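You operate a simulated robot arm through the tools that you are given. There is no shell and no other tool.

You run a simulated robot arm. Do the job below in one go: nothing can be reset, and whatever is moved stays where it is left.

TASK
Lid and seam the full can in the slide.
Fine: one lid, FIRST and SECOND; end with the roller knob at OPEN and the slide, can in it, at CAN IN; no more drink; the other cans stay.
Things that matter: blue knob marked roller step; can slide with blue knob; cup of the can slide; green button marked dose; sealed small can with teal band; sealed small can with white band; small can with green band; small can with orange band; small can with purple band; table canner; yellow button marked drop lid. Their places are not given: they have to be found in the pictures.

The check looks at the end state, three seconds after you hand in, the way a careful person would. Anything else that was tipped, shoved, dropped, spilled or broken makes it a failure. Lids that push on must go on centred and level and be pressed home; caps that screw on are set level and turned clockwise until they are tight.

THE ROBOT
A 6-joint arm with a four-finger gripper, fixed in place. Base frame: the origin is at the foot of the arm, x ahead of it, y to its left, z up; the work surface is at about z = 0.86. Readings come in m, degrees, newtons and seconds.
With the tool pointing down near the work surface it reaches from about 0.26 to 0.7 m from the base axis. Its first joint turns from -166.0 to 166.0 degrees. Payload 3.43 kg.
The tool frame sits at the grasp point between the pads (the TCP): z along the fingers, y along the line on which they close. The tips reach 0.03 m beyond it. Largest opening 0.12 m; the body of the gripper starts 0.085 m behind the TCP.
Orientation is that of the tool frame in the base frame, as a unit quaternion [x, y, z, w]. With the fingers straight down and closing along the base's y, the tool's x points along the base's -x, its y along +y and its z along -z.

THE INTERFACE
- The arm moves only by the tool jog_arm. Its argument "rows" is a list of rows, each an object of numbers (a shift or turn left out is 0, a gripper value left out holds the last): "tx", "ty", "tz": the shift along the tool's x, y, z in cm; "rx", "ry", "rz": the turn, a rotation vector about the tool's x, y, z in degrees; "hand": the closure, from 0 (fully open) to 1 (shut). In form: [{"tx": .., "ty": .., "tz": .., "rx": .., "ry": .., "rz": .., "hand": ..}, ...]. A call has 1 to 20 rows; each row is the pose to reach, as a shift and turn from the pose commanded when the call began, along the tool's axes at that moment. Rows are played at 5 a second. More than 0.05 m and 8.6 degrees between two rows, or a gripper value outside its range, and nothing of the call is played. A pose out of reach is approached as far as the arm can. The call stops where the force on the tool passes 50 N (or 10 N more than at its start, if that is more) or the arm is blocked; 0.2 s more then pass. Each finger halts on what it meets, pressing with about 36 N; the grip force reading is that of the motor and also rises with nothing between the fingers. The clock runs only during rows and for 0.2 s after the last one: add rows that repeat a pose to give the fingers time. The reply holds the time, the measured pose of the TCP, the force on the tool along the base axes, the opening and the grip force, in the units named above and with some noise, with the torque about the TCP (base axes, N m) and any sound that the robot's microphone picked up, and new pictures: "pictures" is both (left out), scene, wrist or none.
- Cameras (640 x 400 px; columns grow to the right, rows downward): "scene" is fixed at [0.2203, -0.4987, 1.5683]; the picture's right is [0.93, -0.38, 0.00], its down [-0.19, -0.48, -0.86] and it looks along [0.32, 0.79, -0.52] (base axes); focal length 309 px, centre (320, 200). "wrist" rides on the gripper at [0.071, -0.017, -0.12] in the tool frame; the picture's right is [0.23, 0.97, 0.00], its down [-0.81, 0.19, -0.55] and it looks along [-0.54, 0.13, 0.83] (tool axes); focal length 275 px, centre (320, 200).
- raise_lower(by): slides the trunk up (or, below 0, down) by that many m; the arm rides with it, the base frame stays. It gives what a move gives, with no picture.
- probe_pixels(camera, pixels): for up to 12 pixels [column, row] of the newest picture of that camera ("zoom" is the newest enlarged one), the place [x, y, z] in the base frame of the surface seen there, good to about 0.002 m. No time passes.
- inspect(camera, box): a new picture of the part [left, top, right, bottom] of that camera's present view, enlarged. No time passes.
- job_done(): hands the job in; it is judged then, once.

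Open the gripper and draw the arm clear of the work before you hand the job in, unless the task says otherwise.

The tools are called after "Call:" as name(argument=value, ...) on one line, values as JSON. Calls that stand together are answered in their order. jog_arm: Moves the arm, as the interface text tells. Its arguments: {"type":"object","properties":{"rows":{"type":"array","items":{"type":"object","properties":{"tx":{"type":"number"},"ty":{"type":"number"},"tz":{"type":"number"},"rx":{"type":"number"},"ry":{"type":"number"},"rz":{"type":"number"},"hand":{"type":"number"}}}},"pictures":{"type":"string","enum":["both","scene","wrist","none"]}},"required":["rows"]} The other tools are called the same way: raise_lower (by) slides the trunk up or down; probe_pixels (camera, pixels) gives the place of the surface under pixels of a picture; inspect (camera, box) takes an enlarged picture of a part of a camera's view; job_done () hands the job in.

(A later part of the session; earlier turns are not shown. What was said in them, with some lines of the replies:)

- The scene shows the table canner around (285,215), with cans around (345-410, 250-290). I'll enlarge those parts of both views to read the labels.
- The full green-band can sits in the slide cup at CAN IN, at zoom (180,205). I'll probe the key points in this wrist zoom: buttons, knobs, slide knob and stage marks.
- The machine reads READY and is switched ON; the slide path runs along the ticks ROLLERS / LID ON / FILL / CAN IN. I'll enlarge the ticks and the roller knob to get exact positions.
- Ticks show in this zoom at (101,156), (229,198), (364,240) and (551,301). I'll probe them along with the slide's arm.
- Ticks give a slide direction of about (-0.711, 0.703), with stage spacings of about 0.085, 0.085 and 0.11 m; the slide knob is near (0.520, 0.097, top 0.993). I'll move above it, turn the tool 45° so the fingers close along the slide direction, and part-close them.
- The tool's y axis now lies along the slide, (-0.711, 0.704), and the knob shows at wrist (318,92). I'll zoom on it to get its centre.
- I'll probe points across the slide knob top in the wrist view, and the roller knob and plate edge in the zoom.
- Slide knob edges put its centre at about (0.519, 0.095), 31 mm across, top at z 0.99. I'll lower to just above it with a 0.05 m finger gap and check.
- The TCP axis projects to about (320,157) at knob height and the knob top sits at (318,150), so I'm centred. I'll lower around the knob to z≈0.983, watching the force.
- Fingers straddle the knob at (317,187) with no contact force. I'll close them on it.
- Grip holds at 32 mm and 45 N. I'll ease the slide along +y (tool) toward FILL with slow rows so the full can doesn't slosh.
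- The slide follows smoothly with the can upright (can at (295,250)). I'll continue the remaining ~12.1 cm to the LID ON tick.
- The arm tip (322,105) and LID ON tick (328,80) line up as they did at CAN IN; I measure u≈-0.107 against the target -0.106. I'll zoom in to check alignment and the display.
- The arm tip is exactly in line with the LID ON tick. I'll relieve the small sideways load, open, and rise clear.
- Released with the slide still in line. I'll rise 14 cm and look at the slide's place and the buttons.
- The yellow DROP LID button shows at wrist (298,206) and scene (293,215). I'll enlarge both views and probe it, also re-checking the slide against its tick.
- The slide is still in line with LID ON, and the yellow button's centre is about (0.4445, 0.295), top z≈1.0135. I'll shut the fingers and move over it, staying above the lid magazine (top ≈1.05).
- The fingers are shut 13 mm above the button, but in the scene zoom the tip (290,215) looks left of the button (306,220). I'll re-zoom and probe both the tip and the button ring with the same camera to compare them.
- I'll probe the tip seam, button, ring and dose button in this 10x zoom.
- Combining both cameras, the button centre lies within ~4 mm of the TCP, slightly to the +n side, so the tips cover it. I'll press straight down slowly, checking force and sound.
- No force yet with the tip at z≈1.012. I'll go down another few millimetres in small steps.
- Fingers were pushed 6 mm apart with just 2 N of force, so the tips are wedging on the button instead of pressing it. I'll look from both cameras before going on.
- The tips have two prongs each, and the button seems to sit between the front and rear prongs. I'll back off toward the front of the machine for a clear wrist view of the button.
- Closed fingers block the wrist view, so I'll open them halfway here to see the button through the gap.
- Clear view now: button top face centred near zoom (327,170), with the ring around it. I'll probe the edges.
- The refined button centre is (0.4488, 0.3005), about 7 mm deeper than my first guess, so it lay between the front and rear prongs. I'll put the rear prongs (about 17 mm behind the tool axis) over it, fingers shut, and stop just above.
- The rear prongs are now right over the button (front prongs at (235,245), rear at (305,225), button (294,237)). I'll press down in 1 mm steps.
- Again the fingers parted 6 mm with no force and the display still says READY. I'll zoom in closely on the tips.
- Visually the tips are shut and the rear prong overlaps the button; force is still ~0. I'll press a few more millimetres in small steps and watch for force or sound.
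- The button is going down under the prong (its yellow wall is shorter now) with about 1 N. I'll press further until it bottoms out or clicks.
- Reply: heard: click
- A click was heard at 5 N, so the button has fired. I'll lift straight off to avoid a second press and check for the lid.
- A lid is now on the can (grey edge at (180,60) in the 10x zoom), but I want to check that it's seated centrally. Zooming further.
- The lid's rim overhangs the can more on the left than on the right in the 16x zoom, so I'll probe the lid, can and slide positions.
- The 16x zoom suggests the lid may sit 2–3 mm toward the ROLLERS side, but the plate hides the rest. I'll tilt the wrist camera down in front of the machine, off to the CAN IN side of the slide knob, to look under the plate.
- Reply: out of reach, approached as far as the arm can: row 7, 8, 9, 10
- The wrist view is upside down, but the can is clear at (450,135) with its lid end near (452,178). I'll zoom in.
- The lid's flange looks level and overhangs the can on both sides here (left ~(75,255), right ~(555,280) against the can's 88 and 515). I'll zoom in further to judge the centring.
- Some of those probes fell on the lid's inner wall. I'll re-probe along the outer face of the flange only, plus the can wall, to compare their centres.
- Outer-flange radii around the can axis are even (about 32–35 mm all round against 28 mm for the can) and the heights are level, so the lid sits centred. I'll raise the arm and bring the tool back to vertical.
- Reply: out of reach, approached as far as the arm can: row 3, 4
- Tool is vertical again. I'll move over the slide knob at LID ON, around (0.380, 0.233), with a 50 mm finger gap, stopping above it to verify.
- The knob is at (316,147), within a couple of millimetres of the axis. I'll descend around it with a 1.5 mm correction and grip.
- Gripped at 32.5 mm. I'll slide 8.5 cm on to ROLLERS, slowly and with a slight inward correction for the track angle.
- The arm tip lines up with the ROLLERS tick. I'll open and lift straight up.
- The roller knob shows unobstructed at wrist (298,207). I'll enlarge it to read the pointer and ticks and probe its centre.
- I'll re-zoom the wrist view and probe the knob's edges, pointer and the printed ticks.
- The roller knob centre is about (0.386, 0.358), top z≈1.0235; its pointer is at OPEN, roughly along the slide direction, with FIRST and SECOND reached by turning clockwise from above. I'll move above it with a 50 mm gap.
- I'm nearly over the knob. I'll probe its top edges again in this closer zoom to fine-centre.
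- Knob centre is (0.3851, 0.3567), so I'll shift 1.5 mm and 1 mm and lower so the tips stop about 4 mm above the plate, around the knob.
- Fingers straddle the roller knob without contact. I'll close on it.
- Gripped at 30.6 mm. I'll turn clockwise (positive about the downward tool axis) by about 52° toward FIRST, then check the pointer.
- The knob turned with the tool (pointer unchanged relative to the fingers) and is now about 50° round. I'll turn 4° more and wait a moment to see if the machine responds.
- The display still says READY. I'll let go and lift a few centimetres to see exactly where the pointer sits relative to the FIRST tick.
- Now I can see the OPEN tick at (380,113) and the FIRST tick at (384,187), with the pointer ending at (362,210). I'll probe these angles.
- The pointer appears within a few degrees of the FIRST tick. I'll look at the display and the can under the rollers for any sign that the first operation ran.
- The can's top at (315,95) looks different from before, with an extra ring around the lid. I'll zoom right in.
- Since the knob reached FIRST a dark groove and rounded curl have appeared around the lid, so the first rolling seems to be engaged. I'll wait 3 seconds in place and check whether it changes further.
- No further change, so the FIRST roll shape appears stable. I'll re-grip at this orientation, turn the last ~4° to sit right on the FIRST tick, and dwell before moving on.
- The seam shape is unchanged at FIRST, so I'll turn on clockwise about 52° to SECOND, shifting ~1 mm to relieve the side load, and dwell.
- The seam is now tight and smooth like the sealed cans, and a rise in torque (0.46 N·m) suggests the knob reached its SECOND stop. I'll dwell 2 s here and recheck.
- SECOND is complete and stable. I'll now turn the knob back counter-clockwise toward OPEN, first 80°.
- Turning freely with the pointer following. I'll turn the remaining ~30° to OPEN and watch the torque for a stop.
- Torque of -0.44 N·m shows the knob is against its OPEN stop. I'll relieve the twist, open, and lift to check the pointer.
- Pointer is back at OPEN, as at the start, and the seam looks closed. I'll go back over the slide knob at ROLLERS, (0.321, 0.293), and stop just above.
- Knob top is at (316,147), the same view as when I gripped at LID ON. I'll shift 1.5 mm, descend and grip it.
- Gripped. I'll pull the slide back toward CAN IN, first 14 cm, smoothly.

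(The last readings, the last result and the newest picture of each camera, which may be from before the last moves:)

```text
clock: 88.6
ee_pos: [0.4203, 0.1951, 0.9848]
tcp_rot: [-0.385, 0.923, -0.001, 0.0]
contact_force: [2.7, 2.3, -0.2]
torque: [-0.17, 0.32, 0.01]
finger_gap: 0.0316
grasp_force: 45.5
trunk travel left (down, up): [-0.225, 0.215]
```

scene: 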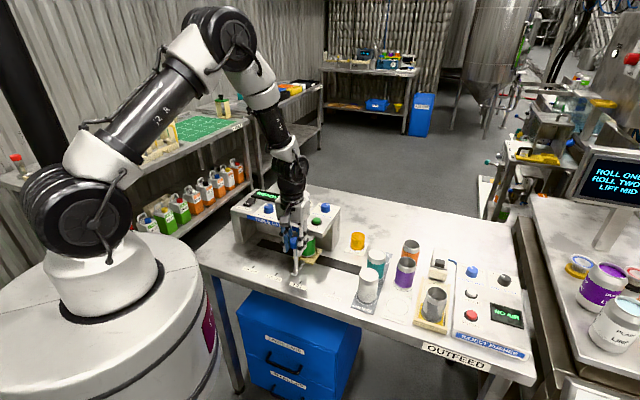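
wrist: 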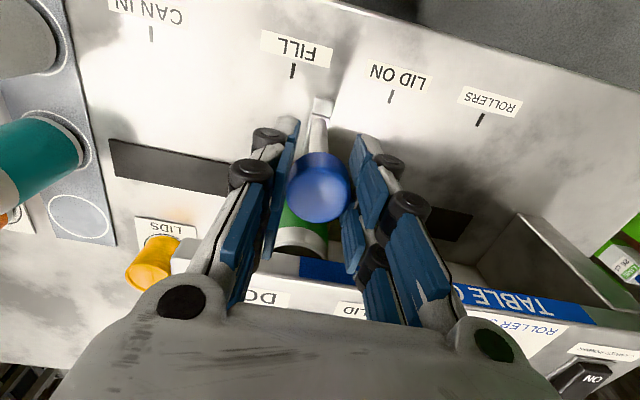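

The slide moves freely with low force, now just past FILL. I'll pull the last ~14 cm to CAN IN.

Call:
jog_arm(rows=[{"ty": -0.15}, {"ty": -0.45}, {"ty": -0.9}, {"ty": -1.5, "tx": 0.01}, {"ty": -2.2, "tx": 0.01}, {"ty": -3.0, "tx": 0.02}, {"ty": -3.9, "tx": 0.02}, {"ty": -4.8, "tx": 0.03}, {"ty": -5.7, "tx": 0.03}, {"ty": -6.6, "tx": 0.04}, {"ty": -7.5, "tx": 0.04}, {"ty": -8.4, "tx": 0.04}, {"ty": -9.3, "tx": 0.05}, {"ty": -10.2, "tx": 0.05}, {"ty": -11.1, "tx": 0.05}, {"ty": -12.0, "tx": 0.05}, {"ty": -12.8, "tx": 0.05}, {"ty": -13.4, "tx": 0.05}, {"ty": -13.8, "tx": 0.05}, {"ty": -13.97, "tx": 0.05}])

Call:
inspect(camera="wrist", box=[270, 30, 400, 130])

```text
clock: 92.8
ee_pos: [0.519, 0.0953, 0.9862]
tcp_rot: [-0.385, 0.923, 0.0, -0.001]
contact_force: [2.2, 4.4, 2.2]
torque: [0.18, -0.25, -0.02]
finger_gap: 0.0316
grasp_force: 45.8
trunk travel left (down, up): [-0.225, 0.215]
```

scene: 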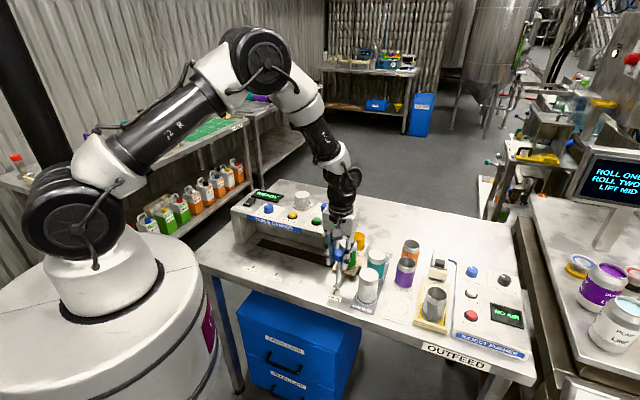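
wrist: 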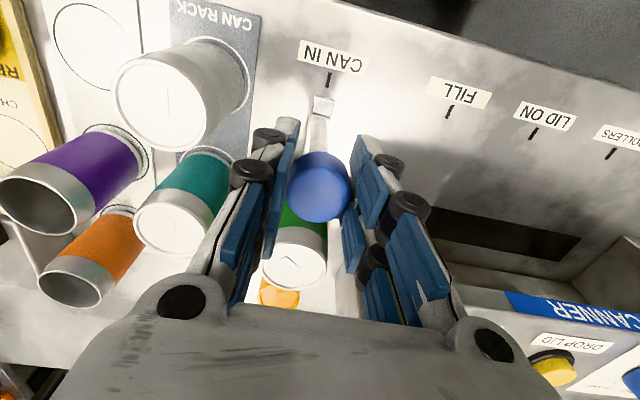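

```text
4.00 times, centred on (335, 80) of wrist
```

zoom: 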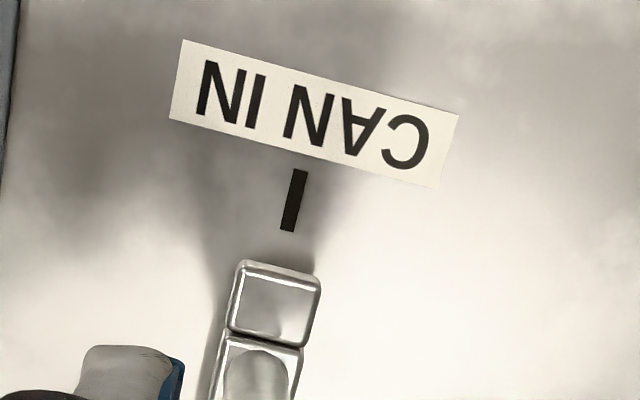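

The slide arm lines up with the CAN IN tick and the can shows its lid at (293,262). I'll release and lift clear.

Call:
jog_arm(rows=[{"tx": -0.03, "ty": 0.0}, {"tx": -0.03, "hand": 0.85}, {"tx": -0.03, "hand": 0.7}, {"tx": -0.03, "hand": 0.6}, {"tx": -0.03, "hand": 0.6}, {"tx": -0.03, "hand": 0.6}, {"tx": -0.03, "tz": -1.0}, {"tx": -0.03, "tz": -2.5}, {"tx": -0.03, "tz": -5}, {"tx": -0.03, "tz": -8}, {"tx": -0.03, "tz": -11}, {"tx": -0.03, "tz": -14}, {"tx": -0.03, "tz": -17}, {"tx": -0.03, "tz": -20}])

Call:
inspect(camera="wrist", box=[230, 20, 390, 200])

Call:
inspect(camera="scene", box=[310, 225, 390, 305])

Call:
inspect(camera="scene", box=[225, 180, 345, 255])

```text
clock: 95.8
ee_pos: [0.5188, 0.0962, 1.1861]
tcp_rot: [-0.385, 0.923, 0.001, -0.001]
contact_force: [-0.7, 0.2, 0.1]
torque: [-0.01, -0.05, 0.04]
finger_gap: 0.0483
grasp_force: 0.2
trunk travel left (down, up): [-0.225, 0.215]
```

scene: 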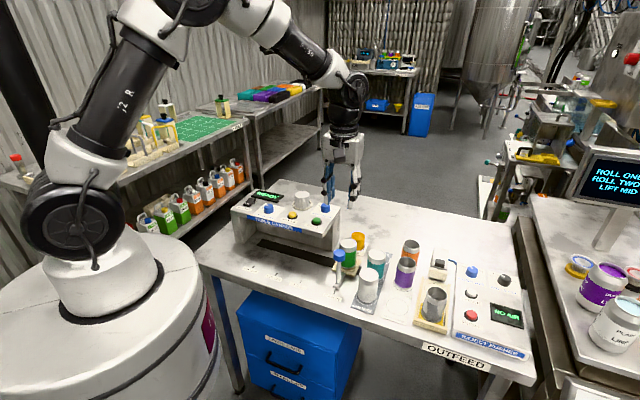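
wrist: 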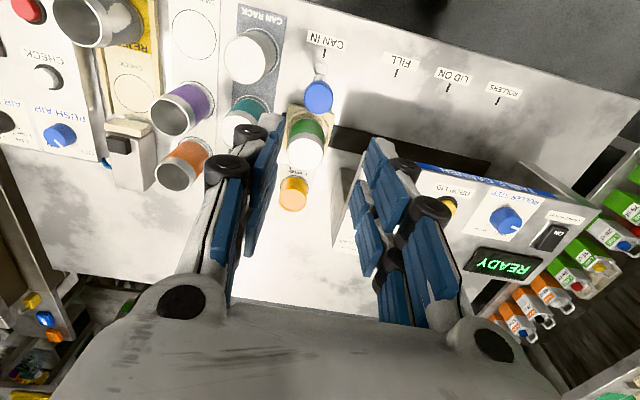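

```text
2.22 times, centred on (310, 110) of wrist
```

zoom: 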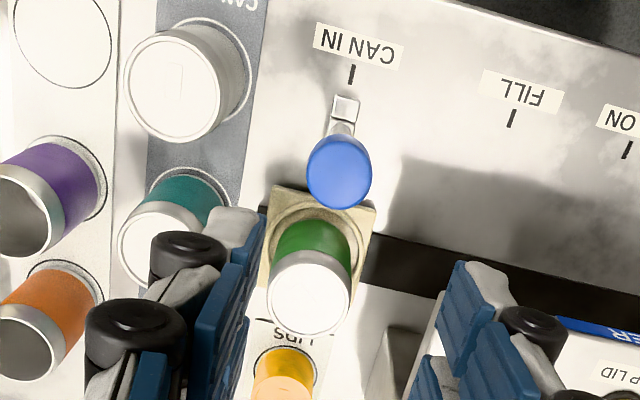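

```text
5.00 times, centred on (350, 265) of scene
```

zoom: 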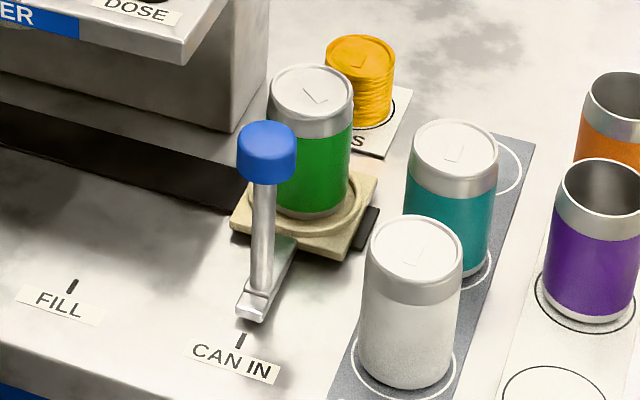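

```text
5.33 times, centred on (285, 218) of scene
```

zoom: 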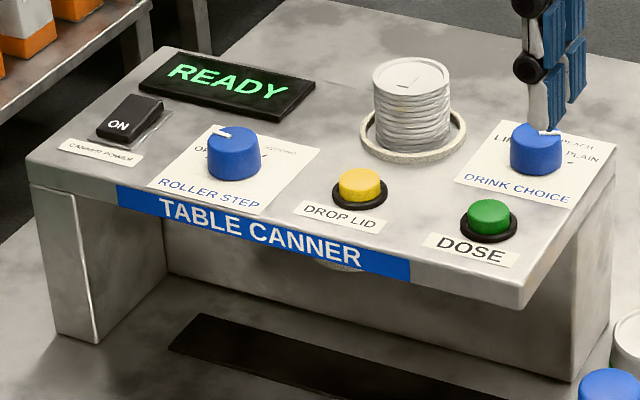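

The green can now carries a lid like the sealed ones, the slide is at CAN IN and the knob at OPEN. I'll take one more close look at the seam and the slide tick, while moving the arm up and away with the gripper open.

Call:
jog_arm(rows=[{"tz": -3, "hand": 0.4}, {"tz": -6, "hand": 0.2}, {"tz": -9, "hand": 0}, {"tz": -12, "hand": 0}, {"tz": -14, "hand": 0}, {"tz": -14, "hand": 0}])

Call:
inspect(camera="scene", box=[330, 230, 390, 275])

Call:
inspect(camera="wrist", box=[250, 60, 370, 180])

Call:
inspect(camera="scene", box=[225, 170, 535, 385])

```text
clock: 97.2
ee_pos: [0.5198, 0.0958, 1.3256]
tcp_rot: [-0.386, 0.923, 0.0, 0.0]
contact_force: [0.4, 0.3, -0.1]
torque: [0.0, -0.03, -0.03]
finger_gap: 0.12
grasp_force: 0.1
trunk travel left (down, up): [-0.225, 0.215]
```

scene: 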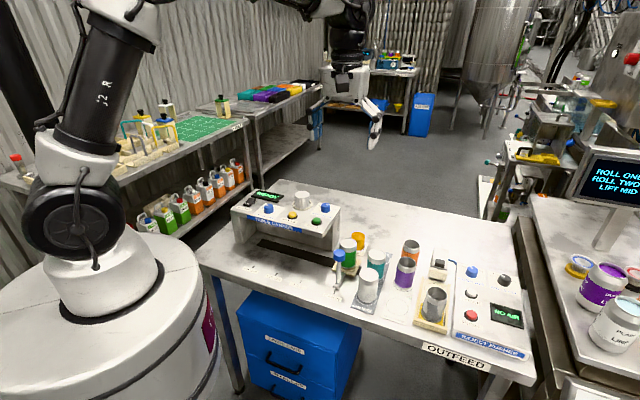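
wrist: 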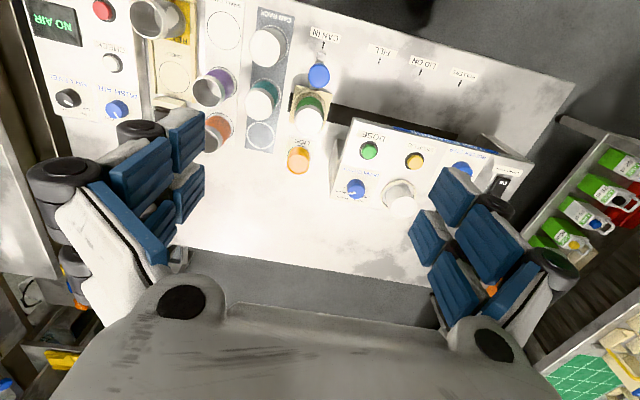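

```text
8.89 times, centred on (360, 252) of scene
```

zoom: 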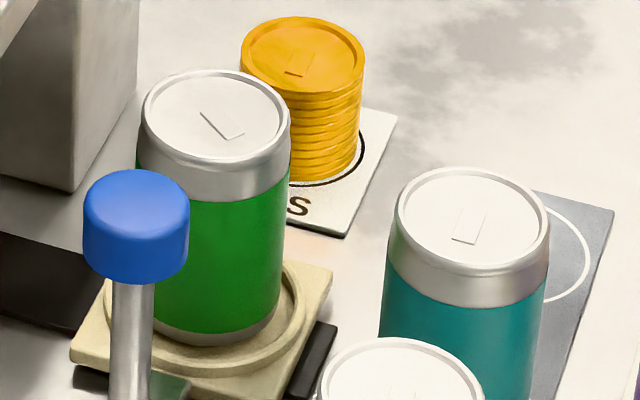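

```text
3.33 times, centred on (310, 120) of wrist
```

zoom: 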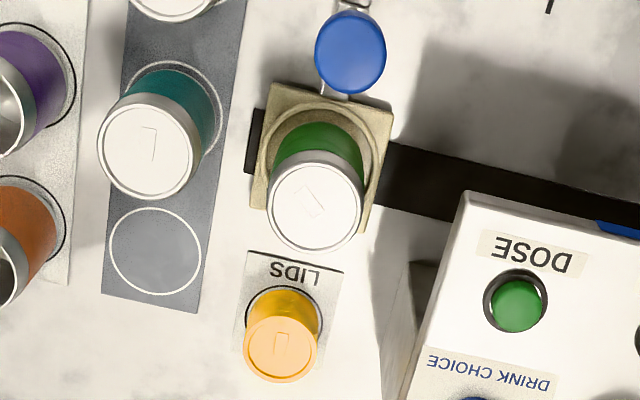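

```text
1.86 times, centred on (380, 278) of scene
```

zoom: 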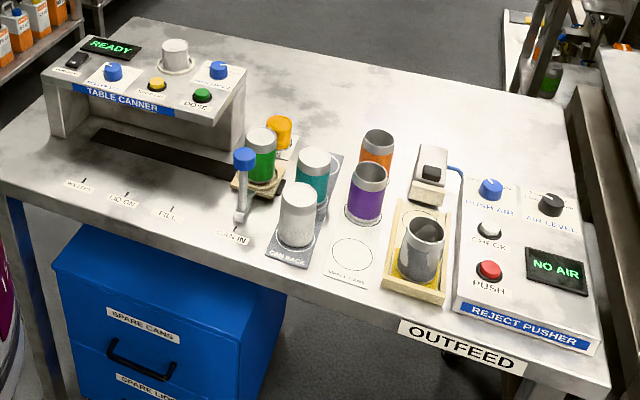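

The green-band can now has one level, seamed lid matching the teal can. The slide sits on the CAN IN tick and the roller knob is at OPEN. The other cans haven't moved, nothing is spilled, and the open gripper is well clear, so I'm handing the job in.

Call:
job_done()

```text
The job is handed in.
```

The full green-band can is lidded and seamed, and I've handed the job in. I don't have the check's verdict yet.

- **Lid:** I pressed DROP LID with the slide at LID ON and heard a single click. One lid landed level and centred, to within about 1 mm by the camera readings. An earlier try caught the edge of the button, but no lid dropped.
- **Seam:** I turned the roller knob to FIRST, then SECOND. The lid edge visibly changed at each step, and the finished seam looks the same as on the sealed teal can. The display read READY throughout, so I'm going by how the seam looks.
- **End state:** The roller knob is back against its stop at OPEN. The slide is at CAN IN with the can in it.
- **Other items:** DOSE was never pressed. The other cans look unmoved and I saw no spills. The gripper is open and raised clear of the bench.
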